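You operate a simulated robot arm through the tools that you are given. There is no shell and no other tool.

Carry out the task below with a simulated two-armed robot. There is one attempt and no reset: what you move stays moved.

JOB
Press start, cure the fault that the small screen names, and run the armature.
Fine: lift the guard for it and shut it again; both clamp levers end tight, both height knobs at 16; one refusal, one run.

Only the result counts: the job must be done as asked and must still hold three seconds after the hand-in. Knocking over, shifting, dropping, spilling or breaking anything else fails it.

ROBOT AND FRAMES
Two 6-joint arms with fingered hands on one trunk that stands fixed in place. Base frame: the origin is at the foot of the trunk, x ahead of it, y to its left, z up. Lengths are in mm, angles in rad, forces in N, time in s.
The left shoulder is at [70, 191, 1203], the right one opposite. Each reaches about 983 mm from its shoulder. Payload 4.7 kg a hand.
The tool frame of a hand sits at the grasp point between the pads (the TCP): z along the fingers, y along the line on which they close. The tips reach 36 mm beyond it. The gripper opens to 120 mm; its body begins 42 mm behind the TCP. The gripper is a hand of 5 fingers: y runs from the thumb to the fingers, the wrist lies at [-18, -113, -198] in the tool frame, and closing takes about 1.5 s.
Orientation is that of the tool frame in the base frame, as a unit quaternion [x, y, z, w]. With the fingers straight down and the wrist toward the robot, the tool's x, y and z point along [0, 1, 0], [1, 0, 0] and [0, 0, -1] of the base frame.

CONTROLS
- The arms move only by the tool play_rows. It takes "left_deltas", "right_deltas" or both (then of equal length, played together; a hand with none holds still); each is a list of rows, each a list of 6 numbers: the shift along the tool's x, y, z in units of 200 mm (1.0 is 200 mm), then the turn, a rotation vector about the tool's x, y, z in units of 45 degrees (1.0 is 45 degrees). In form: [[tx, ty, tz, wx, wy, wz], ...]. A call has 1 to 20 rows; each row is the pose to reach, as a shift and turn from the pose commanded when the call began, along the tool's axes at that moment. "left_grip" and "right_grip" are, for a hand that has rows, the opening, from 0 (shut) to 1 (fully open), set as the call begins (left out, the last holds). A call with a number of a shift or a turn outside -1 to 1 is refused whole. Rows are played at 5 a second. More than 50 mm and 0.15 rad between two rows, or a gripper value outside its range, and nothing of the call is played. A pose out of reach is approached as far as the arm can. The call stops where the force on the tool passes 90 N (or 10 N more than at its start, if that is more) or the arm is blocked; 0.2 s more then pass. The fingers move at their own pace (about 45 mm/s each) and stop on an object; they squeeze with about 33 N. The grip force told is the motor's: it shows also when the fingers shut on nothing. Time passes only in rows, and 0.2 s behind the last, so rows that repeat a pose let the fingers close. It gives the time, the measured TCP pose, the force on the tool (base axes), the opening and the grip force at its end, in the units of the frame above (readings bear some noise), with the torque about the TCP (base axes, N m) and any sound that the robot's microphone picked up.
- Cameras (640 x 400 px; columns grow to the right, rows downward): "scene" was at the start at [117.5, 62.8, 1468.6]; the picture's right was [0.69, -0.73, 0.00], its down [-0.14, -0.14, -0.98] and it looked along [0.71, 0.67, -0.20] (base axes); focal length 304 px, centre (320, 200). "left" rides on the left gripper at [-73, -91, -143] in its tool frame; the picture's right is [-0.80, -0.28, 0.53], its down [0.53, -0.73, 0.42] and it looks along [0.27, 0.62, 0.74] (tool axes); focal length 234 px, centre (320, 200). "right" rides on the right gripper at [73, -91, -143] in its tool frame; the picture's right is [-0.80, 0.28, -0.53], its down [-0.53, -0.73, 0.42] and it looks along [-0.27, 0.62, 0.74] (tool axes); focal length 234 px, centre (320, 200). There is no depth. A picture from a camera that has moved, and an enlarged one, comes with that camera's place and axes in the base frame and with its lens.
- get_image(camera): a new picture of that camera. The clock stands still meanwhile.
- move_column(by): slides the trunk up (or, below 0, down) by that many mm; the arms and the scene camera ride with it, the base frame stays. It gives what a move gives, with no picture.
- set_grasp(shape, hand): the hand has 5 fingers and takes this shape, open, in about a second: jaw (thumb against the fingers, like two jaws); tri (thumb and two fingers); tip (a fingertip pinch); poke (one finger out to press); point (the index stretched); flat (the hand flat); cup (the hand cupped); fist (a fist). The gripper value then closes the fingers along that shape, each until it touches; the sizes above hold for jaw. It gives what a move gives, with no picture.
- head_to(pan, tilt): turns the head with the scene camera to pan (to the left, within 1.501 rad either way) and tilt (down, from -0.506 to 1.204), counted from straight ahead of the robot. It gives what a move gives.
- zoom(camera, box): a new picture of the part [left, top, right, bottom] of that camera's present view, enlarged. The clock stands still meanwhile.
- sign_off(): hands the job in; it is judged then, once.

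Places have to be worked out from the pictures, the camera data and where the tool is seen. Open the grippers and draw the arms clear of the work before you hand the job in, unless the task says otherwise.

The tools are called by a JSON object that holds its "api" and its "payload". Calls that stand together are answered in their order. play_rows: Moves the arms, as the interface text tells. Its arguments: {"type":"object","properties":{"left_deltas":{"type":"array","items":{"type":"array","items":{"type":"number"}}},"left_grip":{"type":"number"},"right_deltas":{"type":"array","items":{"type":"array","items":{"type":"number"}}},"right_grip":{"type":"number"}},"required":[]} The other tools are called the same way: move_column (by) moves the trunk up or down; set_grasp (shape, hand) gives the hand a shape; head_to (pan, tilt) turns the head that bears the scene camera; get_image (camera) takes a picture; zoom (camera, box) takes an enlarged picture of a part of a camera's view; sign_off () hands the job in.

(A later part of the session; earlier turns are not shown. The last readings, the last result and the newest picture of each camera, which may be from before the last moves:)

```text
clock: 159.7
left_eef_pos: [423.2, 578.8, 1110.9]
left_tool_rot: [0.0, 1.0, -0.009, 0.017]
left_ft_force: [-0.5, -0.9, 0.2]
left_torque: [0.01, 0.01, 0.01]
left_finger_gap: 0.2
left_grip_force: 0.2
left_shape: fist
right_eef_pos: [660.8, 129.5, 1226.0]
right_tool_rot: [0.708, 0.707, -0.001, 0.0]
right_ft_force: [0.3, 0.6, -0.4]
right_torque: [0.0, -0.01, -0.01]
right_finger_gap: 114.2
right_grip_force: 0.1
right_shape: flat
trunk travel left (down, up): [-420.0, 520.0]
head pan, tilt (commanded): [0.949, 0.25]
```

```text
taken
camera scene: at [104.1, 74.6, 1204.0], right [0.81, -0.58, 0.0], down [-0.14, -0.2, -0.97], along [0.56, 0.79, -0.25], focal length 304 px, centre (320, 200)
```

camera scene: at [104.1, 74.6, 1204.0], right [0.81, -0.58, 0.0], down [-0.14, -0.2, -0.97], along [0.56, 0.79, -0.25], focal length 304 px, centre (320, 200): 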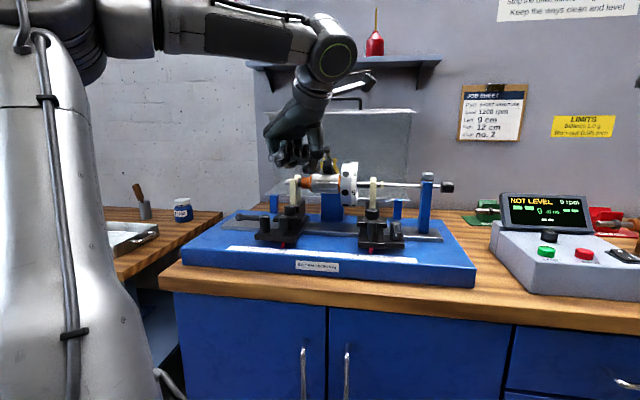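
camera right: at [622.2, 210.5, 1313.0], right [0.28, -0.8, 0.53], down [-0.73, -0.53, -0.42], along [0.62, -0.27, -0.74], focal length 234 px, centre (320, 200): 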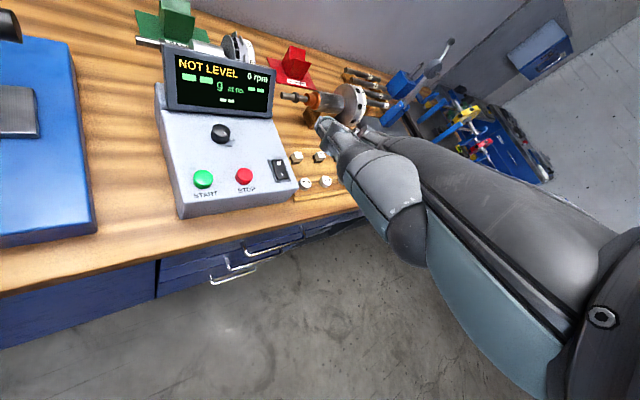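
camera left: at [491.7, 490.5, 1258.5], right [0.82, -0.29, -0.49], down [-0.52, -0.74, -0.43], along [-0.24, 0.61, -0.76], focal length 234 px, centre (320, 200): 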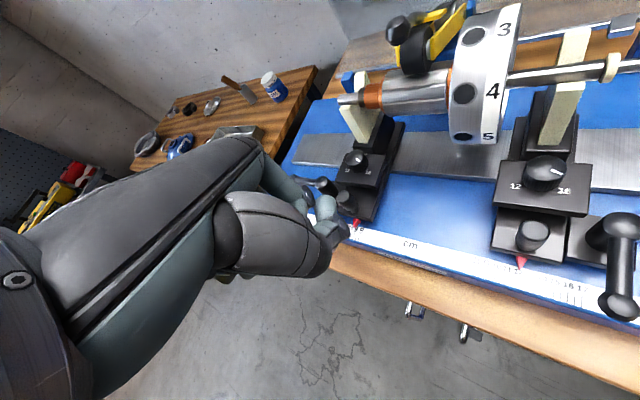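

This view shows both knobs unobstructed; I zoom in on each.

{"api": "zoom", "payload": {"camera": "left", "box": [330, 130, 410, 240]}}

{"api": "zoom", "payload": {"camera": "left", "box": [490, 140, 640, 330]}}

{"api": "zoom", "payload": {"camera": "left", "box": [300, 160, 420, 250]}}

```text
3.64 times, centred on (370, 185) of left
camera zoom: at [491.7, 490.5, 1258.5], right [0.82, -0.29, -0.49], down [-0.52, -0.74, -0.43], along [-0.24, 0.61, -0.76], focal length 852 px, centre (138, 254)
```

zoom: 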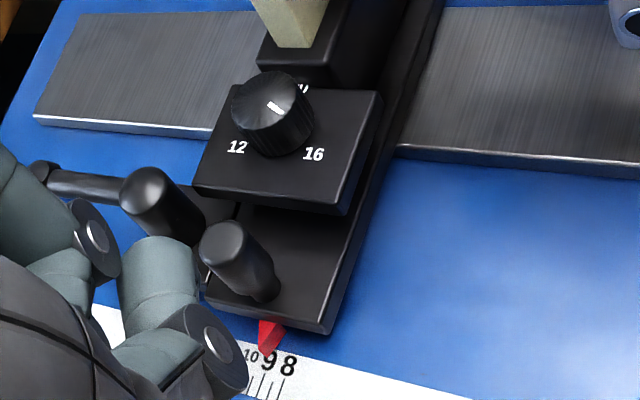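

```text
2.11 times, centred on (565, 235) of left
camera zoom: at [491.7, 490.5, 1258.5], right [0.82, -0.29, -0.49], down [-0.52, -0.74, -0.43], along [-0.24, 0.61, -0.76], focal length 493 px, centre (-196, 126)
```

zoom: 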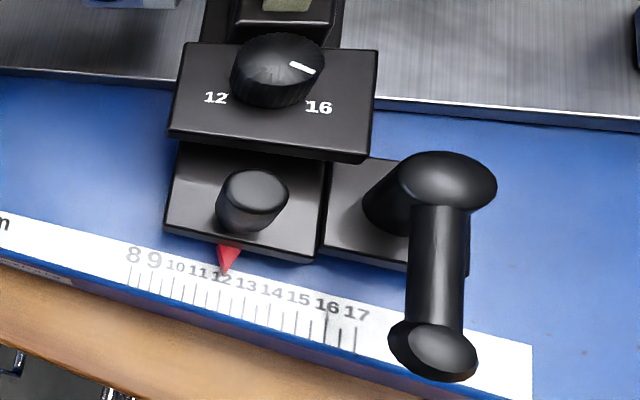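

```text
4.44 times, centred on (360, 205) of left
camera zoom: at [491.7, 490.5, 1258.5], right [0.82, -0.29, -0.49], down [-0.52, -0.74, -0.43], along [-0.24, 0.61, -0.76], focal length 1041 px, centre (142, 178)
```

zoom: 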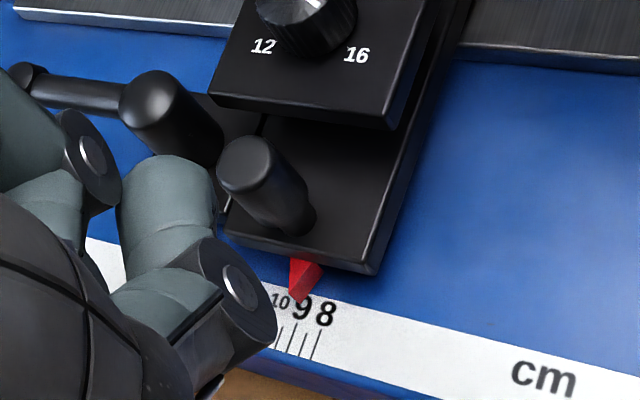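

Both knobs read 16 within measuring error. To test the right clamp firmly I'll push its slide handle with the stiff fist; I turn the hand and bring it left-front of the right pedestal.

{"api": "play_rows", "payload": {"left_deltas": [[-0.016, -0.034, 0.02, 0, 0, 0.143], [-0.032, -0.068, 0.04, 0, 0, 0.286], [-0.048, -0.103, 0.06, 0, 0, 0.429], [-0.064, -0.137, 0.08, 0, 0, 0.572], [-0.08, -0.17, 0.1, 0, 0, 0.714], [-0.097, -0.2, 0.12, 0, 0, 0.857], [-0.113, -0.24, 0.15, 0, 0, 1.0], [-0.113, -0.24, 0.15, 0, 0, 1.0]]}}

{"api": "get_image", "payload": {"camera": "left"}}

{"api": "zoom", "payload": {"camera": "scene", "box": [240, 80, 440, 260]}}

```text
clock: 161.5
left_eef_pos: [446.0, 526.9, 1079.1]
left_tool_rot: [0.383, 0.923, -0.002, 0.019]
left_ft_force: [-0.7, 0.7, 0.5]
left_torque: [0.0, 0.02, -0.02]
left_finger_gap: 0.0
left_grip_force: 0.0
left_shape: fist
right_eef_pos: [660.9, 128.7, 1225.5]
right_tool_rot: [0.707, 0.707, 0.0, 0.0]
right_ft_force: [-0.7, -0.1, 1.0]
right_torque: [-0.01, 0.01, 0.0]
right_finger_gap: 114.2
right_grip_force: 0.1
right_shape: flat
trunk travel left (down, up): [-420.0, 520.0]
head pan, tilt (commanded): [0.949, 0.25]
```

```text
taken
camera left: at [430.2, 414.1, 1224.8], right [0.39, -0.78, -0.5], down [-0.88, -0.15, -0.45], along [0.28, 0.61, -0.74], focal length 234 px, centre (320, 200)
```

left: 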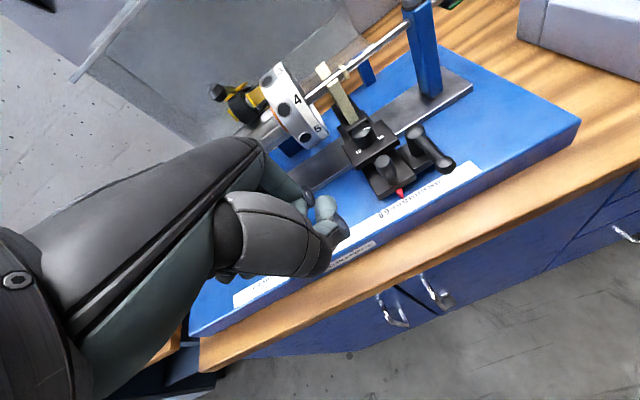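

```text
2.22 times, centred on (340, 170) of scene
camera zoom: at [104.1, 74.3, 1204.1], right [0.81, -0.58, 0.0], down [-0.14, -0.2, -0.97], along [0.56, 0.79, -0.25], focal length 676 px, centre (276, 267)
```

zoom: 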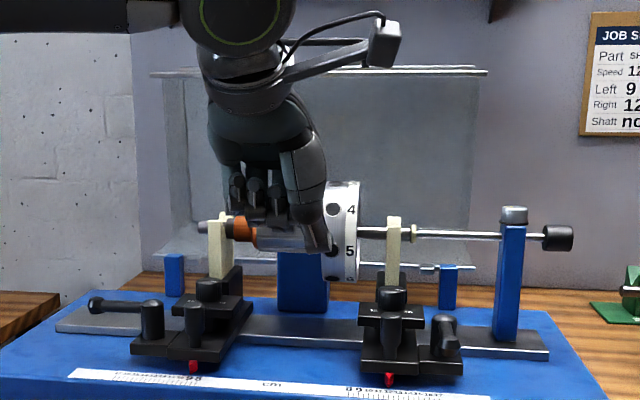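

The fist is no better. I'll instead probe the right lever itself lightly with the index from its left side: set point, turn the hand right to yaw 10° and place the tip left of the lever.

{"api": "set_grasp", "payload": {"shape": "point", "hand": "left"}}

{"api": "play_rows", "payload": {"left_deltas": [[-0.04, 0.013, 0.017, 0, 0, 0.13], [-0.08, 0.027, 0.035, 0, 0, 0.26], [-0.12, 0.04, 0.052, 0, 0, 0.39], [-0.16, 0.053, 0.07, 0, 0, 0.52], [-0.2, 0.067, 0.087, 0, 0, 0.65], [-0.238, 0.08, 0.105, 0, 0, 0.778], [-0.238, 0.08, 0.105, 0, 0, 0.778]]}}

{"api": "get_image", "payload": {"camera": "left"}}

{"api": "zoom", "payload": {"camera": "scene", "box": [280, 100, 460, 260]}}

```text
clock: 162.4
left_eef_pos: [446.6, 527.7, 1079.7]
left_tool_rot: [0.382, 0.924, -0.001, 0.018]
left_ft_force: [0.2, -0.6, -0.3]
left_torque: [0.01, -0.01, -0.01]
left_finger_gap: 114.4
left_grip_force: 0.1
left_shape: point
right_eef_pos: [660.7, 128.4, 1225.9]
right_tool_rot: [0.707, 0.707, -0.001, -0.001]
right_ft_force: [0.6, -0.3, -0.5]
right_torque: [0.01, 0.0, -0.01]
right_finger_gap: 114.0
right_grip_force: 0.1
right_shape: flat
trunk travel left (down, up): [-420.0, 520.0]
head pan, tilt (commanded): [0.949, 0.25]
```

```text
clock: 164.0
left_eef_pos: [494.8, 505.0, 1060.4]
left_tool_rot: [0.644, 0.765, 0.004, 0.019]
left_ft_force: [-0.1, 0.2, 0.0]
left_torque: [0.0, 0.01, 0.02]
left_finger_gap: 114.3
left_grip_force: 0.0
left_shape: point
right_eef_pos: [661.8, 129.3, 1225.6]
right_tool_rot: [0.707, 0.707, 0.0, 0.0]
right_ft_force: [-0.7, 0.1, -0.7]
right_torque: [0.01, 0.03, -0.01]
right_finger_gap: 114.2
right_grip_force: 0.0
right_shape: flat
trunk travel left (down, up): [-420.0, 520.0]
head pan, tilt (commanded): [0.949, 0.25]
```

```text
taken
camera left: at [412.9, 420.7, 1203.9], right [-0.12, -0.85, -0.52], down [-0.8, 0.39, -0.46], along [0.59, 0.36, -0.72], focal length 234 px, centre (320, 200)
```

left: 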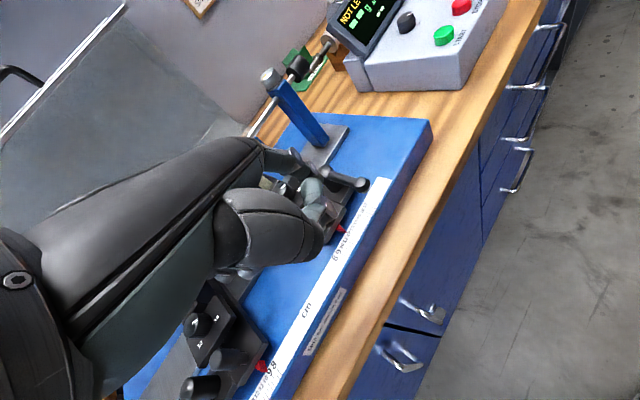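

```text
2.50 times, centred on (370, 180) of scene
camera zoom: at [103.9, 74.5, 1204.1], right [0.81, -0.58, 0.0], down [-0.14, -0.2, -0.97], along [0.56, 0.79, -0.25], focal length 760 px, centre (195, 250)
```

zoom: 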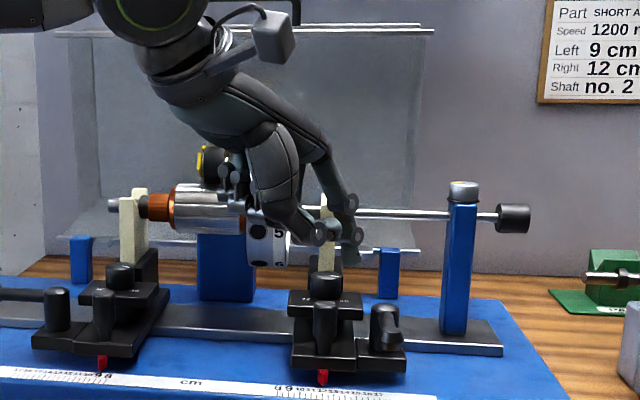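

The fingertip hangs above and left of the right lever. I lower it beside the lever.

{"api": "play_rows", "payload": {"left_deltas": [[0, 0, 0.1, 0, 0, 0], [0, 0, 0.2, 0, 0, 0], [0, 0, 0.28, 0, 0, 0], [0, 0, 0.325, 0, 0, 0], [0, 0, 0.325, 0, 0, 0]]}}

{"api": "zoom", "payload": {"camera": "left", "box": [260, 110, 420, 270]}}

{"api": "zoom", "payload": {"camera": "scene", "box": [320, 170, 430, 260]}}

```text
clock: 165.2
left_eef_pos: [495.8, 502.9, 996.9]
left_tool_rot: [0.643, 0.766, 0.004, 0.019]
left_ft_force: [1.0, -0.4, -0.9]
left_torque: [0.0, 0.0, 0.01]
left_finger_gap: 114.4
left_grip_force: 0.1
left_shape: point
right_eef_pos: [661.6, 129.0, 1226.0]
right_tool_rot: [0.707, 0.707, 0.0, 0.0]
right_ft_force: [0.2, 0.5, 0.1]
right_torque: [-0.01, -0.01, -0.01]
right_finger_gap: 114.1
right_grip_force: 0.0
right_shape: flat
trunk travel left (down, up): [-420.0, 520.0]
head pan, tilt (commanded): [0.949, 0.25]
```

```text
2.50 times, centred on (340, 190) of left
camera zoom: at [415.0, 418.6, 1139.5], right [-0.12, -0.85, -0.52], down [-0.8, 0.39, -0.46], along [0.59, 0.36, -0.72], focal length 585 px, centre (270, 225)
```

zoom: 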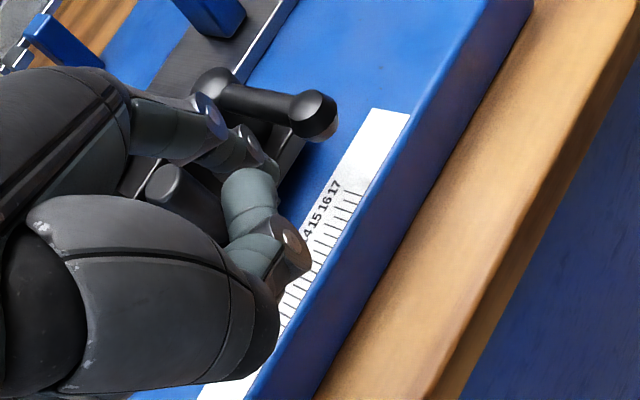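

```text
4.44 times, centred on (375, 215) of scene
camera zoom: at [104.0, 74.4, 1204.1], right [0.81, -0.58, 0.0], down [-0.14, -0.2, -0.97], along [0.56, 0.79, -0.25], focal length 1352 px, centre (76, 133)
```

zoom: 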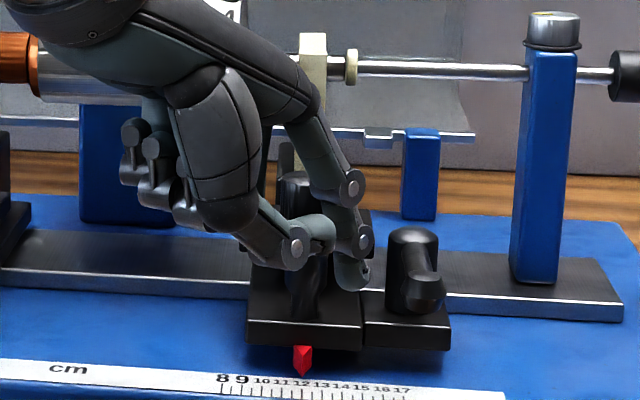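

The fingertip is left of the right lever. I move right toward it in steps, reading the force.

{"api": "play_rows", "payload": {"left_deltas": [[-0.0165, 0.0115, 0, 0, 0, 0], [-0.033, 0.023, 0, 0, 0, 0], [-0.033, 0.023, 0, 0, 0, 0]]}}

{"api": "play_rows", "payload": {"left_deltas": [[-0.0041, 0.0029, 0, 0, 0, 0], [-0.0082, 0.0058, 0, 0, 0, 0], [-0.0123, 0.0087, 0, 0, 0, 0], [-0.0123, 0.0087, 0, 0, 0, 0]]}}

{"api": "play_rows", "payload": {"left_deltas": [[-0.0041, 0.0029, 0, 0, 0, 0], [-0.0082, 0.0058, 0, 0, 0, 0], [-0.0123, 0.0087, 0, 0, 0, 0], [-0.0123, 0.0087, 0, 0, 0, 0]]}}

{"api": "zoom", "payload": {"camera": "left", "box": [260, 110, 420, 270]}}

```text
clock: 166.0
left_eef_pos: [500.2, 499.0, 995.6]
left_tool_rot: [0.643, 0.766, 0.005, 0.019]
left_ft_force: [0.2, -0.3, 0.7]
left_torque: [-0.01, 0.0, -0.01]
left_finger_gap: 114.1
left_grip_force: 0.0
left_shape: point
right_eef_pos: [660.3, 130.3, 1225.6]
right_tool_rot: [0.707, 0.707, 0.001, 0.0]
right_ft_force: [-0.5, 0.6, -0.1]
right_torque: [0.01, 0.03, 0.0]
right_finger_gap: 113.9
right_grip_force: 0.1
right_shape: flat
trunk travel left (down, up): [-420.0, 520.0]
head pan, tilt (commanded): [0.949, 0.25]
```

```text
clock: 167.0
left_eef_pos: [503.0, 496.2, 994.4]
left_tool_rot: [0.643, 0.766, 0.004, 0.018]
left_ft_force: [-0.4, -0.7, 0.1]
left_torque: [0.04, 0.0, -0.03]
left_finger_gap: 114.0
left_grip_force: 0.1
left_shape: point
right_eef_pos: [661.7, 130.3, 1225.4]
right_tool_rot: [0.707, 0.707, 0.0, -0.001]
right_ft_force: [0.5, -0.3, 0.1]
right_torque: [-0.02, 0.02, -0.03]
right_finger_gap: 113.9
right_grip_force: 0.0
right_shape: flat
trunk travel left (down, up): [-420.0, 520.0]
head pan, tilt (commanded): [0.949, 0.25]
```

```text
clock: 168.0
left_eef_pos: [505.6, 495.3, 996.3]
left_tool_rot: [0.643, 0.766, 0.004, 0.018]
left_ft_force: [0.1, -0.4, -0.4]
left_torque: [0.0, 0.02, 0.0]
left_finger_gap: 113.9
left_grip_force: 0.0
left_shape: point
right_eef_pos: [661.5, 129.5, 1225.7]
right_tool_rot: [0.707, 0.707, -0.001, 0.0]
right_ft_force: [-1.3, -0.4, 0.3]
right_torque: [-0.01, 0.01, 0.01]
right_finger_gap: 114.0
right_grip_force: 0.0
right_shape: flat
trunk travel left (down, up): [-420.0, 520.0]
head pan, tilt (commanded): [0.949, 0.25]
```

```text
2.50 times, centred on (340, 190) of left
camera zoom: at [424.5, 409.6, 1138.8], right [-0.12, -0.85, -0.51], down [-0.8, 0.39, -0.46], along [0.59, 0.36, -0.72], focal length 585 px, centre (270, 225)
```

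zoom: 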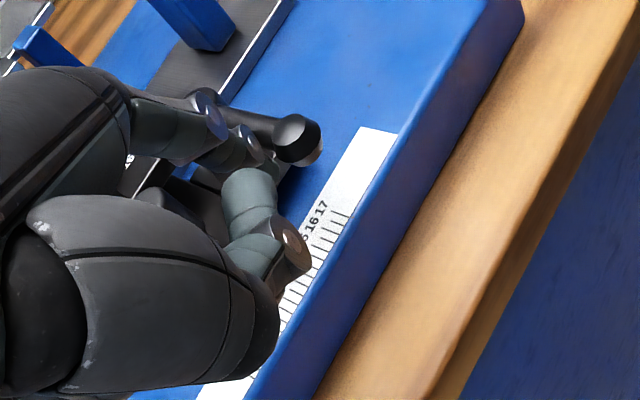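

No contact yet. I keep moving right in 1 mm steps.

{"api": "play_rows", "payload": {"left_deltas": [[-0.0041, 0.0029, 0, 0, 0, 0], [-0.0082, 0.0058, 0, 0, 0, 0], [-0.0123, 0.0087, 0, 0, 0, 0], [-0.0123, 0.0087, 0, 0, 0, 0]]}}

{"api": "play_rows", "payload": {"left_deltas": [[-0.0041, 0.0029, 0, 0, 0, 0], [-0.0082, 0.0058, 0, 0, 0, 0], [-0.0123, 0.0087, 0, 0, 0, 0], [-0.0123, 0.0087, 0, 0, 0, 0]]}}

{"api": "zoom", "payload": {"camera": "left", "box": [260, 110, 420, 270]}}

{"api": "zoom", "payload": {"camera": "scene", "box": [320, 170, 430, 260]}}

```text
clock: 169.0
left_eef_pos: [506.1, 491.7, 996.7]
left_tool_rot: [0.643, 0.766, 0.004, 0.018]
left_ft_force: [-1.3, 0.7, 0.0]
left_torque: [0.0, -0.02, 0.02]
left_finger_gap: 114.2
left_grip_force: 0.1
left_shape: point
right_eef_pos: [661.4, 129.0, 1226.9]
right_tool_rot: [0.707, 0.708, 0.001, 0.0]
right_ft_force: [-0.6, -0.5, 0.9]
right_torque: [-0.01, 0.0, 0.01]
right_finger_gap: 114.0
right_grip_force: 0.0
right_shape: flat
trunk travel left (down, up): [-420.0, 520.0]
head pan, tilt (commanded): [0.949, 0.25]
```

```text
clock: 170.0
left_eef_pos: [508.0, 490.7, 996.9]
left_tool_rot: [0.643, 0.766, 0.005, 0.018]
left_ft_force: [-2.0, 1.4, 0.8]
left_torque: [-0.02, -0.01, 0.11]
left_finger_gap: 114.1
left_grip_force: 0.2
left_shape: point
right_eef_pos: [661.4, 130.2, 1225.0]
right_tool_rot: [0.707, 0.707, 0.0, 0.0]
right_ft_force: [-0.1, 0.5, -0.4]
right_torque: [0.0, 0.01, -0.01]
right_finger_gap: 114.3
right_grip_force: 0.1
right_shape: flat
trunk travel left (down, up): [-420.0, 520.0]
head pan, tilt (commanded): [0.949, 0.25]
```

```text
2.50 times, centred on (340, 190) of left
camera zoom: at [428.6, 405.1, 1140.5], right [-0.12, -0.85, -0.51], down [-0.8, 0.39, -0.46], along [0.59, 0.36, -0.72], focal length 585 px, centre (270, 225)
```

zoom: 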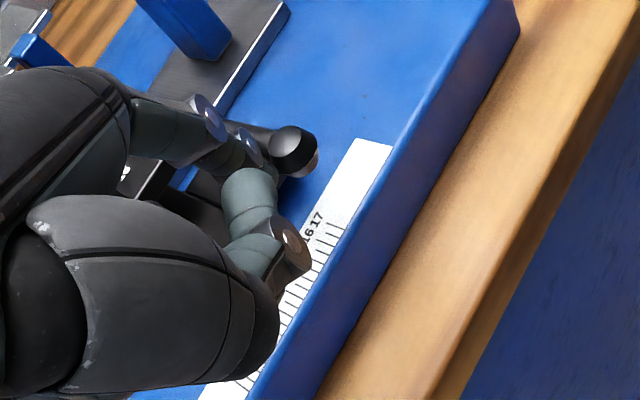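

```text
4.44 times, centred on (375, 215) of scene
camera zoom: at [103.9, 74.8, 1204.1], right [0.81, -0.58, 0.0], down [-0.14, -0.2, -0.97], along [0.56, 0.79, -0.25], focal length 1352 px, centre (76, 133)
```

zoom: 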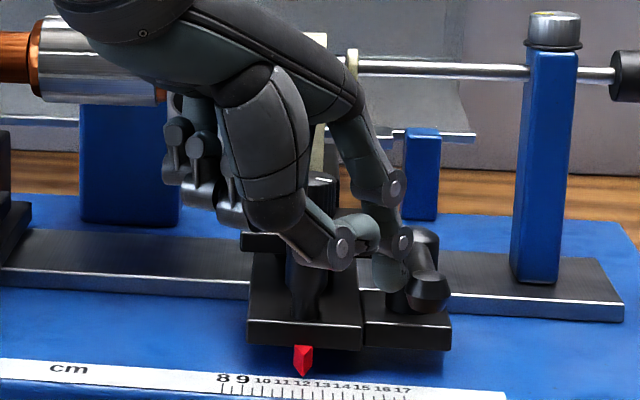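

Contact with the lever at about 2.4 N; the lever hasn't moved. I push 4 mm more and look.

{"api": "play_rows", "payload": {"left_deltas": [[-0.0041, 0.0029, 0, 0, 0, 0], [-0.0082, 0.0058, 0, 0, 0, 0], [-0.0123, 0.0087, 0, 0, 0, 0], [-0.0164, 0.0116, 0, 0, 0, 0], [-0.0164, 0.0116, 0, 0, 0, 0]]}}

{"api": "zoom", "payload": {"camera": "scene", "box": [320, 170, 430, 260]}}

{"api": "play_rows", "payload": {"left_deltas": [[-0.0041, 0.0029, 0, 0, 0, 0], [-0.0082, 0.0058, 0, 0, 0, 0], [-0.0123, 0.0087, 0, 0, 0, 0], [-0.0164, 0.0116, 0, 0, 0, 0], [-0.0164, 0.0116, 0, 0, 0, 0]]}}

{"api": "zoom", "payload": {"camera": "scene", "box": [320, 170, 430, 260]}}

{"api": "zoom", "payload": {"camera": "left", "box": [260, 110, 420, 270]}}

```text
clock: 171.2
left_eef_pos: [511.8, 487.1, 997.6]
left_tool_rot: [0.643, 0.766, 0.004, 0.018]
left_ft_force: [-2.9, 2.6, 1.9]
left_torque: [0.05, -0.06, 0.21]
left_finger_gap: 114.1
left_grip_force: 0.0
left_shape: point
right_eef_pos: [660.9, 130.9, 1226.0]
right_tool_rot: [0.707, 0.708, 0.0, -0.001]
right_ft_force: [-0.2, 0.4, 0.1]
right_torque: [-0.03, -0.03, 0.0]
right_finger_gap: 114.2
right_grip_force: 0.1
right_shape: flat
trunk travel left (down, up): [-420.0, 520.0]
head pan, tilt (commanded): [0.949, 0.25]
```

```text
4.44 times, centred on (375, 215) of scene
camera zoom: at [103.6, 75.0, 1204.1], right [0.81, -0.58, 0.0], down [-0.14, -0.2, -0.97], along [0.56, 0.79, -0.25], focal length 1352 px, centre (76, 133)
```

zoom: 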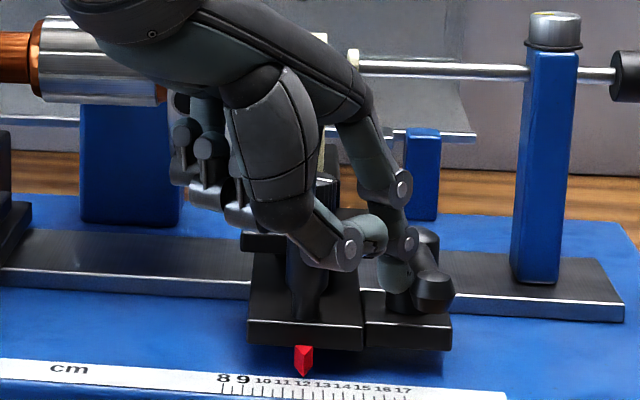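

```text
clock: 172.4
left_eef_pos: [514.4, 484.6, 997.1]
left_tool_rot: [0.643, 0.766, 0.005, 0.019]
left_ft_force: [-2.0, 3.3, 3.4]
left_torque: [0.06, -0.12, 0.25]
left_finger_gap: 114.3
left_grip_force: 0.0
left_shape: point
right_eef_pos: [661.3, 130.2, 1225.2]
right_tool_rot: [0.707, 0.707, 0.0, 0.0]
right_ft_force: [-0.1, 0.0, 0.0]
right_torque: [0.02, 0.0, -0.02]
right_finger_gap: 114.1
right_grip_force: 0.1
right_shape: flat
trunk travel left (down, up): [-420.0, 520.0]
head pan, tilt (commanded): [0.949, 0.25]
```

```text
4.44 times, centred on (375, 215) of scene
camera zoom: at [103.6, 75.0, 1204.1], right [0.81, -0.58, 0.0], down [-0.14, -0.2, -0.97], along [0.56, 0.79, -0.25], focal length 1352 px, centre (76, 133)
```

zoom: 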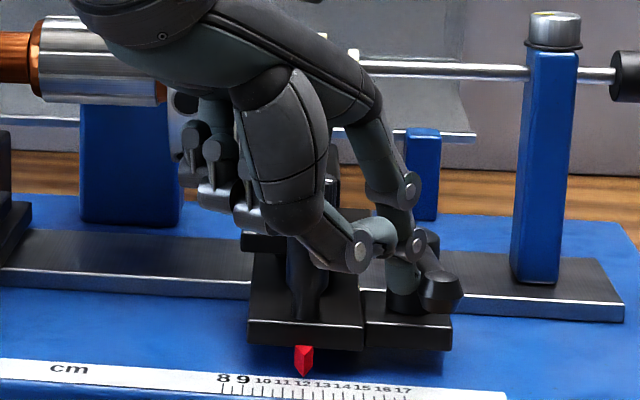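

```text
2.50 times, centred on (340, 190) of left
camera zoom: at [433.3, 399.4, 1139.9], right [-0.12, -0.85, -0.51], down [-0.8, 0.39, -0.46], along [0.59, 0.36, -0.72], focal length 585 px, centre (270, 225)
```

zoom: 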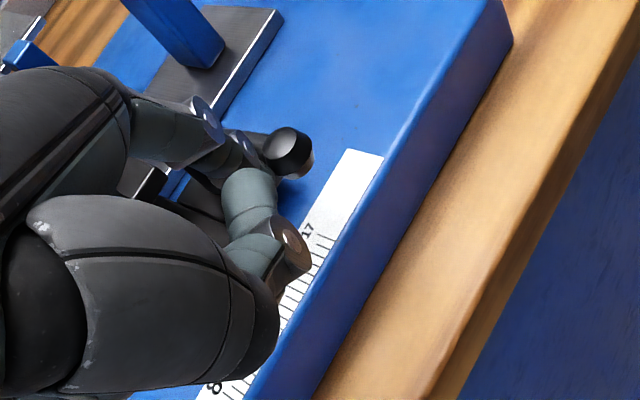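

The right lever swings out under only about 4 N, moving some 7 mm at its end. Before deciding, I test the right pedestal itself harder: I withdraw, and will push its slide handle from the left at yaw 30° where I have more room.

{"api": "play_rows", "payload": {"left_deltas": [[0.041, -0.029, 0, 0, 0, 0], [0.08, -0.056, -0.02, 0, 0, 0], [0.08, -0.056, -0.15, 0, 0, 0], [0.08, -0.056, -0.3, 0, 0, 0], [0.08, -0.056, -0.3, 0, 0, 0]]}}

{"api": "zoom", "payload": {"camera": "scene", "box": [320, 170, 430, 260]}}

{"api": "get_image", "payload": {"camera": "left"}}

```text
clock: 173.6
left_eef_pos: [500.1, 499.2, 1056.1]
left_tool_rot: [0.643, 0.766, 0.004, 0.018]
left_ft_force: [0.8, 0.7, 0.3]
left_torque: [-0.06, 0.0, -0.01]
left_finger_gap: 114.3
left_grip_force: 0.2
left_shape: point
right_eef_pos: [663.0, 130.9, 1224.5]
right_tool_rot: [0.708, 0.707, -0.001, -0.001]
right_ft_force: [0.2, 0.3, 0.2]
right_torque: [0.0, -0.03, -0.01]
right_finger_gap: 114.4
right_grip_force: 0.0
right_shape: flat
trunk travel left (down, up): [-420.0, 520.0]
head pan, tilt (commanded): [0.949, 0.25]
```

```text
4.44 times, centred on (375, 215) of scene
camera zoom: at [104.5, 75.2, 1203.9], right [0.81, -0.58, 0.0], down [-0.14, -0.2, -0.97], along [0.56, 0.79, -0.25], focal length 1352 px, centre (76, 133)
```

zoom: 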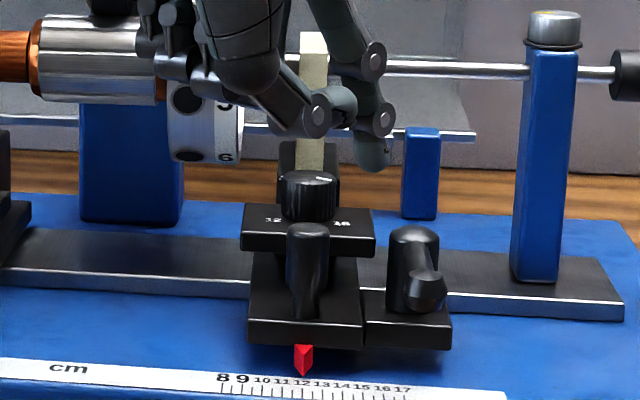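

```text
taken
camera left: at [419.7, 414.2, 1199.1], right [-0.12, -0.85, -0.51], down [-0.8, 0.39, -0.46], along [0.59, 0.36, -0.73], focal length 234 px, centre (320, 200)
```

left: 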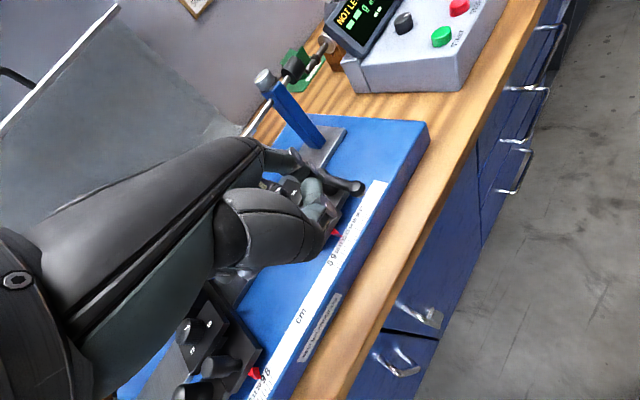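

The lever sprang back to its front position: it has a detent there. Now the firm slide test: I place the index left of the right slide handle at yaw 30°.

{"api": "play_rows", "payload": {"left_deltas": [[0.06, -0.01, 0, 0, 0, -0.148], [0.12, -0.02, 0, 0, 0, -0.296], [0.19, -0.032, 0, 0, 0, -0.444], [0.19, -0.032, 0.12, 0, 0, -0.444], [0.19, -0.032, 0.24, 0, 0, -0.444], [0.19, -0.032, 0.31, 0, 0, -0.444], [0.19, -0.032, 0.31, 0, 0, -0.444]]}}

{"api": "zoom", "payload": {"camera": "scene", "box": [300, 150, 430, 260]}}

{"api": "zoom", "payload": {"camera": "left", "box": [260, 100, 420, 280]}}

```text
clock: 175.2
left_eef_pos: [488.2, 533.5, 992.3]
left_tool_rot: [0.501, 0.865, 0.002, 0.019]
left_ft_force: [-0.5, 0.3, 1.0]
left_torque: [0.03, -0.03, 0.01]
left_finger_gap: 114.2
left_grip_force: 0.1
left_shape: point
right_eef_pos: [661.6, 130.2, 1224.9]
right_tool_rot: [0.707, 0.708, -0.001, 0.0]
right_ft_force: [0.2, -0.8, -0.2]
right_torque: [-0.03, 0.02, 0.0]
right_finger_gap: 114.0
right_grip_force: 0.0
right_shape: flat
trunk travel left (down, up): [-420.0, 520.0]
head pan, tilt (commanded): [0.949, 0.25]
```

```text
3.64 times, centred on (365, 205) of scene
camera zoom: at [104.0, 74.5, 1204.1], right [0.81, -0.58, 0.0], down [-0.14, -0.2, -0.97], along [0.56, 0.79, -0.25], focal length 1106 px, centre (156, 182)
```

zoom: 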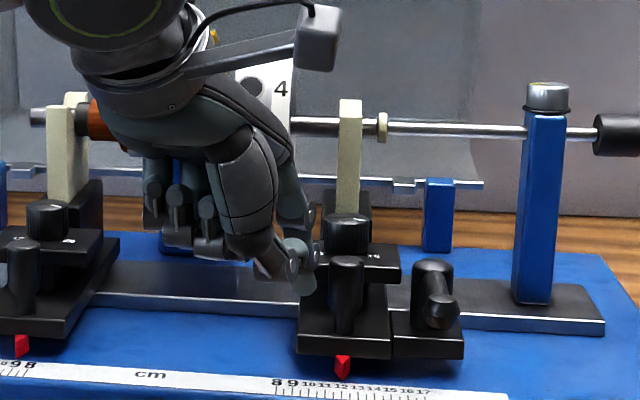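

```text
2.22 times, centred on (340, 190) of left
camera zoom: at [442.2, 427.0, 1136.7], right [0.18, -0.84, -0.51], down [-0.89, 0.09, -0.46], along [0.43, 0.53, -0.73], focal length 520 px, centre (276, 222)
```

zoom: 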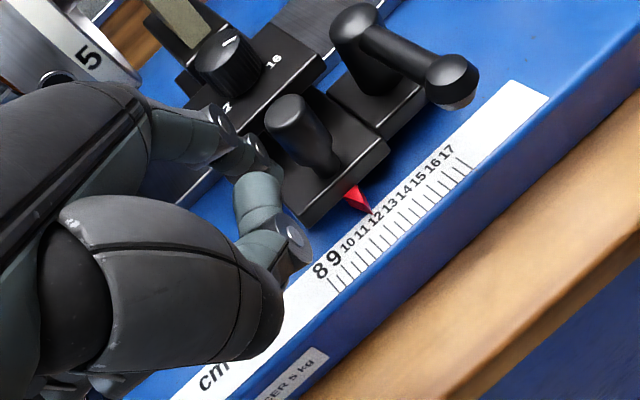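

I push the handle to the right in steps, watching force and the scale.

{"api": "play_rows", "payload": {"left_deltas": [[-0.0193, 0.0052, 0, 0, 0, 0], [-0.0386, 0.0104, 0, 0, 0, 0], [-0.058, 0.0156, 0, 0, 0, 0], [-0.058, 0.0156, 0, 0, 0, 0]]}}

{"api": "play_rows", "payload": {"left_deltas": [[-0.0097, 0.0026, 0, 0, 0, 0], [-0.0193, 0.0052, 0, 0, 0, 0], [-0.0193, 0.0052, 0, 0, 0, 0]]}}

{"api": "play_rows", "payload": {"left_deltas": [[-0.0097, 0.0026, 0, 0, 0, 0], [-0.0193, 0.0052, 0, 0, 0, 0], [-0.0193, 0.0052, 0, 0, 0, 0]]}}

{"api": "zoom", "payload": {"camera": "left", "box": [260, 100, 420, 280]}}

```text
clock: 176.2
left_eef_pos: [497.2, 525.5, 993.6]
left_tool_rot: [0.501, 0.865, 0.001, 0.019]
left_ft_force: [-2.7, 1.7, 0.9]
left_torque: [0.03, 0.0, 0.23]
left_finger_gap: 114.0
left_grip_force: 0.0
left_shape: point
right_eef_pos: [661.0, 130.9, 1226.2]
right_tool_rot: [0.707, 0.707, 0.0, 0.0]
right_ft_force: [-0.4, -0.2, -0.7]
right_torque: [0.03, 0.04, 0.03]
right_finger_gap: 114.2
right_grip_force: 0.1
right_shape: flat
trunk travel left (down, up): [-420.0, 520.0]
head pan, tilt (commanded): [0.949, 0.25]
```

```text
clock: 177.0
left_eef_pos: [498.5, 523.0, 994.1]
left_tool_rot: [0.5, 0.866, 0.001, 0.018]
left_ft_force: [-6.2, 3.8, 1.0]
left_torque: [0.1, 0.0, 0.51]
left_finger_gap: 114.1
left_grip_force: 0.1
left_shape: point
right_eef_pos: [661.4, 130.4, 1225.6]
right_tool_rot: [0.707, 0.707, 0.0, 0.0]
right_ft_force: [-0.7, 0.7, 0.1]
right_torque: [0.02, 0.0, 0.01]
right_finger_gap: 114.2
right_grip_force: 0.0
right_shape: flat
trunk travel left (down, up): [-420.0, 520.0]
head pan, tilt (commanded): [0.949, 0.25]
```

```text
clock: 177.8
left_eef_pos: [501.7, 519.9, 995.2]
left_tool_rot: [0.5, 0.866, 0.001, 0.019]
left_ft_force: [-9.3, 5.2, 0.8]
left_torque: [0.21, 0.09, 0.76]
left_finger_gap: 114.1
left_grip_force: 0.1
left_shape: point
right_eef_pos: [659.6, 131.1, 1226.3]
right_tool_rot: [0.707, 0.708, 0.0, 0.0]
right_ft_force: [-0.1, 0.4, 0.2]
right_torque: [0.0, -0.01, 0.02]
right_finger_gap: 114.3
right_grip_force: 0.0
right_shape: flat
trunk travel left (down, up): [-420.0, 520.0]
head pan, tilt (commanded): [0.949, 0.25]
```

```text
2.22 times, centred on (340, 190) of left
camera zoom: at [455.5, 414.2, 1138.6], right [0.18, -0.84, -0.5], down [-0.89, 0.09, -0.46], along [0.43, 0.53, -0.73], focal length 520 px, centre (276, 222)
```

zoom: 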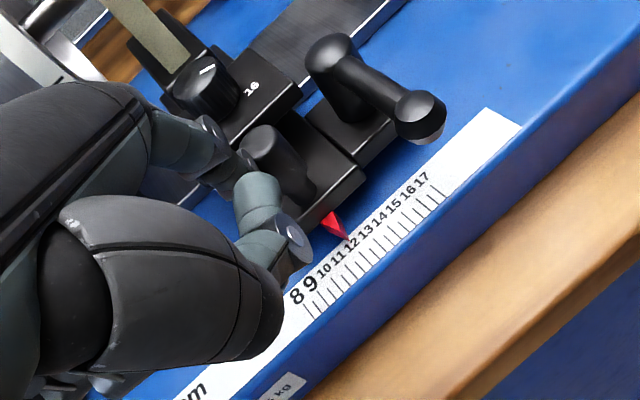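

The force climbs steadily to 10.6 N with the pointer fixed at 12, so the right pedestal does not slide. I push a bit further to be sure.

{"api": "play_rows", "payload": {"left_deltas": [[-0.0145, 0.0039, 0, 0, 0, 0], [-0.029, 0.0078, 0, 0, 0, 0], [-0.029, 0.0078, 0, 0, 0, 0]]}}

{"api": "play_rows", "payload": {"left_deltas": [[-0.0145, 0.0039, 0, 0, 0, 0], [-0.029, 0.0078, 0, 0, 0, 0], [-0.029, 0.0078, 0, 0, 0, 0]]}}

{"api": "zoom", "payload": {"camera": "left", "box": [260, 100, 420, 280]}}

```text
clock: 178.6
left_eef_pos: [507.4, 513.7, 993.7]
left_tool_rot: [0.501, 0.865, 0.001, 0.019]
left_ft_force: [-5.3, -1.8, 0.7]
left_torque: [-0.05, 0.11, -0.03]
left_finger_gap: 114.3
left_grip_force: 0.1
left_shape: point
right_eef_pos: [660.1, 129.0, 1226.6]
right_tool_rot: [0.707, 0.707, 0.001, 0.0]
right_ft_force: [-0.4, 0.0, 0.2]
right_torque: [-0.03, 0.01, 0.02]
right_finger_gap: 113.9
right_grip_force: 0.0
right_shape: flat
trunk travel left (down, up): [-420.0, 520.0]
head pan, tilt (commanded): [0.949, 0.25]
```

```text
clock: 179.4
left_eef_pos: [509.4, 510.7, 994.8]
left_tool_rot: [0.5, 0.866, 0.001, 0.019]
left_ft_force: [-7.0, -3.0, 0.3]
left_torque: [-0.1, 0.16, -0.07]
left_finger_gap: 114.2
left_grip_force: 0.1
left_shape: point
right_eef_pos: [661.1, 129.3, 1226.9]
right_tool_rot: [0.707, 0.707, 0.0, 0.0]
right_ft_force: [-0.7, -1.2, 0.2]
right_torque: [-0.02, 0.01, -0.01]
right_finger_gap: 114.1
right_grip_force: 0.0
right_shape: flat
trunk travel left (down, up): [-420.0, 520.0]
head pan, tilt (commanded): [0.949, 0.25]
```

```text
2.22 times, centred on (340, 190) of left
camera zoom: at [464.0, 404.9, 1139.2], right [0.18, -0.84, -0.51], down [-0.89, 0.09, -0.46], along [0.43, 0.53, -0.73], focal length 520 px, centre (276, 222)
```

zoom: 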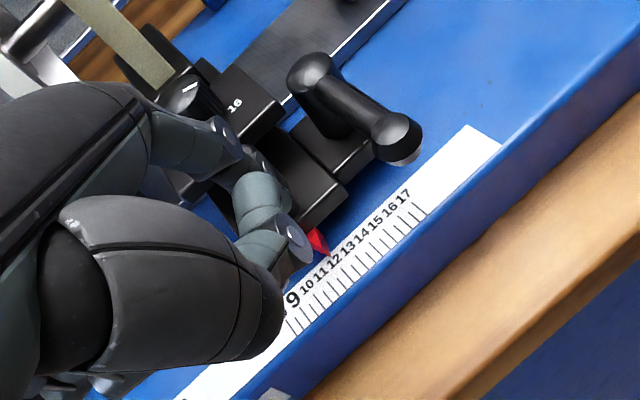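

The finger slipped past the handle, but the right pedestal never moved under 10 N, and the lever springs back to its place, so both clamps are tight as they stand. I withdraw the hand and turn to closing the guard.

{"api": "play_rows", "payload": {"left_deltas": [[0.03, -0.05, 0, 0, 0, 0], [0.09, -0.1, -0.05, 0, 0, 0], [0.12, -0.12, -0.2, 0, 0, 0], [0.12, -0.12, -0.4, 0, 0, 0], [0.12, -0.12, -0.6, 0, 0, 0], [0.12, -0.12, -0.75, 0, 0, 0], [0.12, -0.12, -0.75, 0, 0, 0]]}}

{"api": "set_grasp", "payload": {"shape": "flat", "hand": "left"}}

{"api": "head_to", "payload": {"pan": 0.8, "tilt": 0.1}}

{"api": "get_image", "payload": {"camera": "scene"}}

{"api": "get_image", "payload": {"camera": "left"}}

```text
clock: 181.0
left_eef_pos: [474.6, 520.8, 1143.3]
left_tool_rot: [0.501, 0.865, 0.0, 0.019]
left_ft_force: [-0.8, 0.2, -0.3]
left_torque: [0.0, -0.01, -0.05]
left_finger_gap: 114.3
left_grip_force: 0.1
left_shape: point
right_eef_pos: [661.4, 131.5, 1225.8]
right_tool_rot: [0.708, 0.707, 0.0, -0.001]
right_ft_force: [0.3, -0.2, -0.2]
right_torque: [-0.01, 0.01, 0.0]
right_finger_gap: 114.3
right_grip_force: 0.1
right_shape: flat
trunk travel left (down, up): [-420.0, 520.0]
head pan, tilt (commanded): [0.949, 0.25]
```

```text
clock: 181.9
left_eef_pos: [473.4, 520.7, 1142.7]
left_tool_rot: [0.5, 0.866, 0.0, 0.019]
left_ft_force: [0.5, -0.3, -0.2]
left_torque: [0.0, 0.01, 0.01]
left_finger_gap: 114.2
left_grip_force: 0.0
left_shape: flat
right_eef_pos: [662.3, 130.1, 1225.0]
right_tool_rot: [0.707, 0.707, 0.0, -0.001]
right_ft_force: [-0.2, -0.3, 0.2]
right_torque: [0.01, 0.01, -0.03]
right_finger_gap: 114.4
right_grip_force: 0.1
right_shape: flat
trunk travel left (down, up): [-420.0, 520.0]
head pan, tilt (commanded): [0.949, 0.25]
```

```text
clock: 182.6
left_eef_pos: [474.6, 521.9, 1143.1]
left_tool_rot: [0.5, 0.866, 0.002, 0.018]
left_ft_force: [0.0, -0.2, 0.0]
left_torque: [-0.02, 0.0, 0.0]
left_finger_gap: 114.2
left_grip_force: 0.2
left_shape: flat
right_eef_pos: [660.4, 130.1, 1224.9]
right_tool_rot: [0.707, 0.707, 0.0, 0.0]
right_ft_force: [0.5, 0.0, -1.0]
right_torque: [-0.04, -0.03, -0.01]
right_finger_gap: 114.4
right_grip_force: 0.0
right_shape: flat
trunk travel left (down, up): [-420.0, 520.0]
head pan, tilt (commanded): [0.799, 0.099]
```

```text
taken
camera scene: at [113.9, 64.7, 1217.9], right [0.72, -0.7, 0.0], down [-0.07, -0.07, -0.99], along [0.69, 0.71, -0.1], focal length 304 px, centre (320, 200)
```

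scene: 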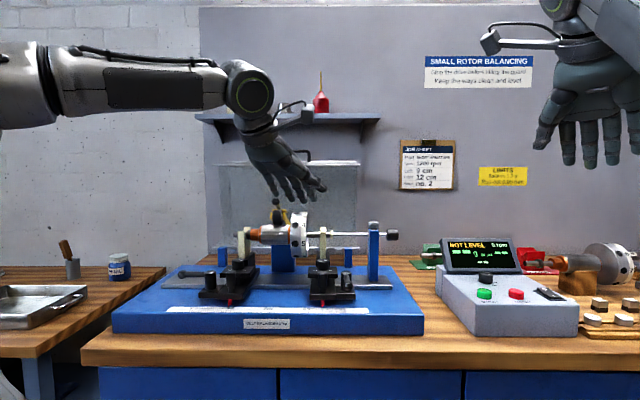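

```text
taken
camera left: at [428.2, 415.5, 1287.7], right [0.18, -0.84, -0.51], down [-0.89, 0.09, -0.46], along [0.43, 0.53, -0.73], focal length 234 px, centre (320, 200)
```

left: 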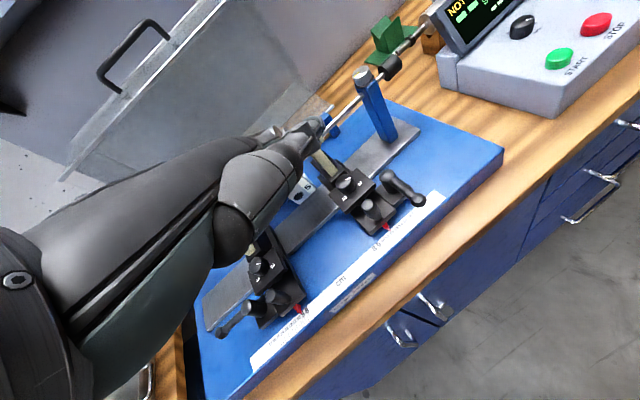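

The handle of the open guard now stands near v 1143, z 1283. I raise the trunk 367 mm so the left hand can reach it, and set the jaw shape.

{"api": "move_column", "payload": {"by": 367}}

{"api": "set_grasp", "payload": {"shape": "jaw", "hand": "left"}}

{"api": "head_to", "payload": {"pan": 0.8, "tilt": 0.4}}

{"api": "get_image", "payload": {"camera": "scene"}}

{"api": "get_image", "payload": {"camera": "left"}}

```text
clock: 186.2
left_eef_pos: [474.7, 521.8, 1509.1]
left_tool_rot: [0.5, 0.866, 0.0, 0.018]
left_ft_force: [0.4, -1.0, -0.4]
left_torque: [0.01, -0.01, 0.01]
left_finger_gap: 114.1
left_grip_force: 0.1
left_shape: flat
right_eef_pos: [662.0, 129.9, 1592.6]
right_tool_rot: [0.707, 0.707, 0.001, 0.0]
right_ft_force: [0.5, 0.1, -0.7]
right_torque: [-0.01, 0.03, 0.01]
right_finger_gap: 114.0
right_grip_force: 0.0
right_shape: flat
trunk travel left (down, up): [-787.0, 153.0]
head pan, tilt (commanded): [0.799, 0.099]
```

```text
clock: 187.1
left_eef_pos: [474.4, 522.2, 1510.0]
left_tool_rot: [0.501, 0.865, 0.001, 0.019]
left_ft_force: [-0.5, 0.8, 0.1]
left_torque: [0.0, -0.02, 0.01]
left_finger_gap: 119.8
left_grip_force: 0.1
left_shape: jaw
right_eef_pos: [662.2, 130.5, 1593.1]
right_tool_rot: [0.707, 0.707, 0.0, 0.001]
right_ft_force: [-0.3, -0.1, 0.0]
right_torque: [0.0, -0.02, 0.01]
right_finger_gap: 114.2
right_grip_force: 0.1
right_shape: flat
trunk travel left (down, up): [-787.0, 153.0]
head pan, tilt (commanded): [0.799, 0.099]
```

```text
clock: 187.8
left_eef_pos: [474.5, 521.7, 1510.2]
left_tool_rot: [0.5, 0.866, 0.001, 0.018]
left_ft_force: [0.2, -0.3, 1.3]
left_torque: [0.0, 0.01, 0.02]
left_finger_gap: 119.8
left_grip_force: 0.1
left_shape: jaw
right_eef_pos: [661.9, 129.7, 1593.1]
right_tool_rot: [0.706, 0.708, 0.001, 0.0]
right_ft_force: [-0.5, -0.2, 0.0]
right_torque: [0.06, -0.02, -0.02]
right_finger_gap: 114.0
right_grip_force: 0.1
right_shape: flat
trunk travel left (down, up): [-787.0, 153.0]
head pan, tilt (commanded): [0.799, 0.4]
```

```text
taken
camera scene: at [114.4, 65.1, 1557.1], right [0.72, -0.7, 0.0], down [-0.27, -0.28, -0.92], along [0.64, 0.66, -0.39], focal length 304 px, centre (320, 200)
```

scene: 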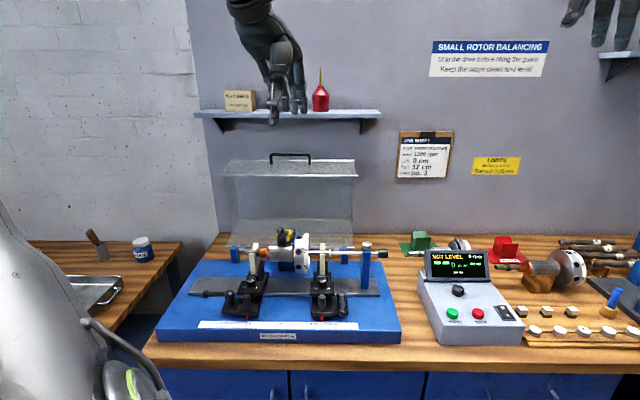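

```text
taken
camera left: at [428.3, 415.5, 1654.7], right [0.18, -0.84, -0.51], down [-0.89, 0.09, -0.46], along [0.43, 0.53, -0.73], focal length 234 px, centre (320, 200)
```

left: 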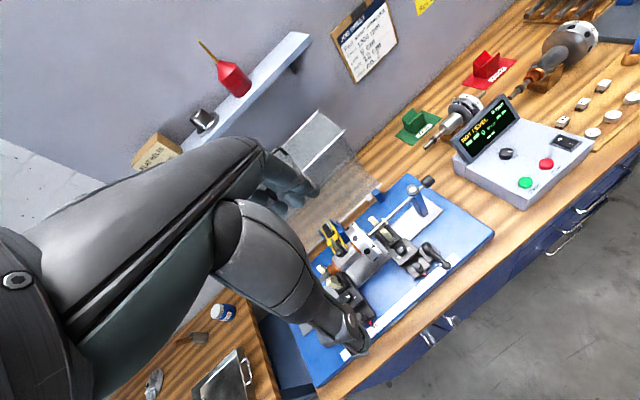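

The overview shows the open guard with its handle on top, and the shelf lies well behind it. I zoom on the handle to fix its position.

{"api": "zoom", "payload": {"camera": "scene", "box": [210, 130, 370, 260]}}

{"api": "zoom", "payload": {"camera": "left", "box": [240, 90, 400, 250]}}

```text
3.08 times, centred on (290, 195) of scene
camera zoom: at [114.4, 65.1, 1557.1], right [0.72, -0.7, 0.0], down [-0.27, -0.28, -0.92], along [0.64, 0.66, -0.39], focal length 936 px, centre (412, 215)
```

zoom: 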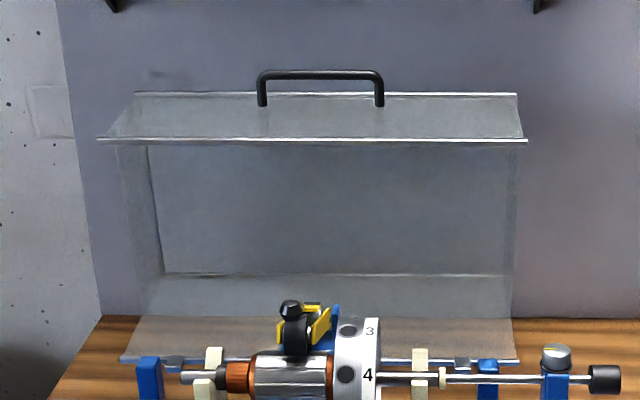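

```text
2.50 times, centred on (320, 170) of left
camera zoom: at [428.3, 415.5, 1654.7], right [0.18, -0.84, -0.51], down [-0.89, 0.09, -0.46], along [0.43, 0.53, -0.73], focal length 585 px, centre (320, 275)
```

zoom: 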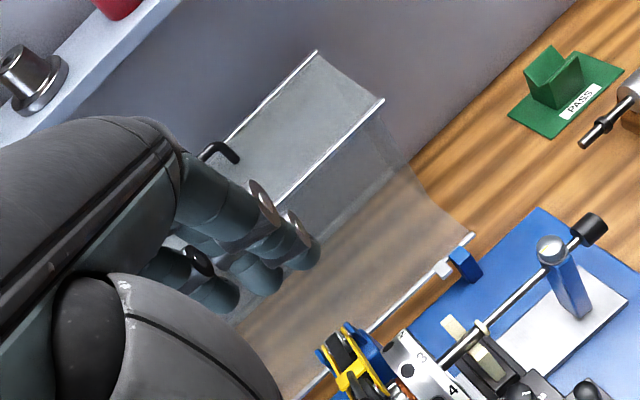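

Two views put the open handle bar at about v 1190, z 1285, just within the flat hand's reach. I plan to hook the fingers over it; first I set the flat shape and pitch the hand 45° while moving forward at safe height.

{"api": "set_grasp", "payload": {"shape": "flat", "hand": "left"}}

{"api": "play_rows", "payload": {"left_deltas": [[0.038, 0.105, 0.03, -0.142, 0.019, -0.045], [0.075, 0.21, 0.059, -0.284, 0.037, -0.09], [0.113, 0.314, 0.089, -0.426, 0.056, -0.135], [0.151, 0.419, 0.118, -0.568, 0.075, -0.181], [0.189, 0.524, 0.148, -0.71, 0.094, -0.226], [0.226, 0.628, 0.177, -0.852, 0.112, -0.271], [0.264, 0.733, 0.207, -0.994, 0.131, -0.316], [0.264, 0.733, 0.207, -0.994, 0.131, -0.316]]}}

{"api": "get_image", "payload": {"camera": "left"}}

{"api": "get_image", "payload": {"camera": "scene"}}

```text
clock: 188.8
left_eef_pos: [474.1, 521.7, 1510.0]
left_tool_rot: [0.5, 0.866, 0.0, 0.018]
left_ft_force: [0.6, -0.1, -0.3]
left_torque: [0.0, 0.02, 0.02]
left_finger_gap: 114.4
left_grip_force: 0.0
left_shape: flat
right_eef_pos: [661.1, 129.1, 1592.6]
right_tool_rot: [0.707, 0.707, 0.0, 0.0]
right_ft_force: [0.2, -0.4, 0.4]
right_torque: [0.01, 0.0, -0.02]
right_finger_gap: 114.3
right_grip_force: 0.1
right_shape: flat
trunk travel left (down, up): [-787.0, 153.0]
head pan, tilt (commanded): [0.799, 0.4]
```

```text
clock: 190.6
left_eef_pos: [575.8, 638.7, 1468.8]
left_tool_rot: [0.346, 0.854, 0.353, 0.163]
left_ft_force: [-0.3, 0.6, -0.3]
left_torque: [0.04, 0.0, 0.04]
left_finger_gap: 0.2
left_grip_force: 0.1
left_shape: flat
right_eef_pos: [662.5, 130.1, 1593.2]
right_tool_rot: [0.707, 0.707, 0.0, -0.001]
right_ft_force: [0.0, 0.0, -0.2]
right_torque: [0.0, 0.0, 0.0]
right_finger_gap: 114.1
right_grip_force: 0.0
right_shape: flat
trunk travel left (down, up): [-787.0, 153.0]
head pan, tilt (commanded): [0.799, 0.4]
```

```text
taken
camera left: at [510.5, 471.4, 1506.6], right [0.71, -0.45, -0.54], down [-0.5, 0.21, -0.84], along [0.49, 0.87, -0.08], focal length 234 px, centre (320, 200)
```

left: 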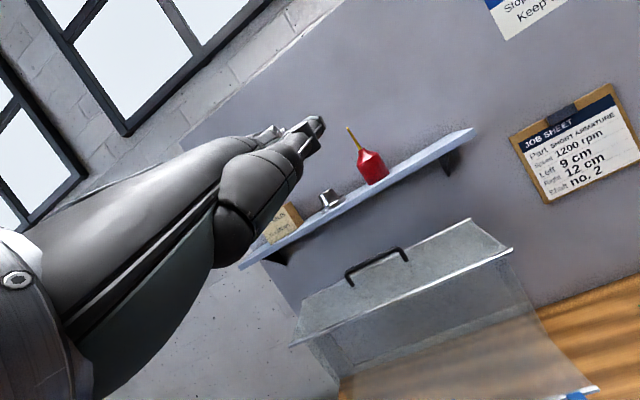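

```text
taken
camera scene: at [114.1, 65.1, 1557.1], right [0.72, -0.7, 0.0], down [-0.27, -0.28, -0.92], along [0.64, 0.66, -0.39], focal length 304 px, centre (320, 200)
```

scene: 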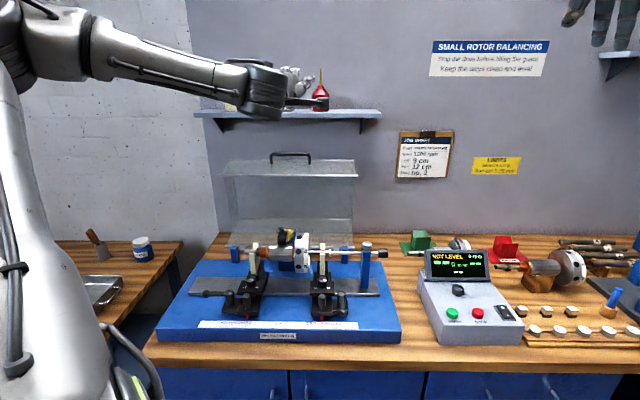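

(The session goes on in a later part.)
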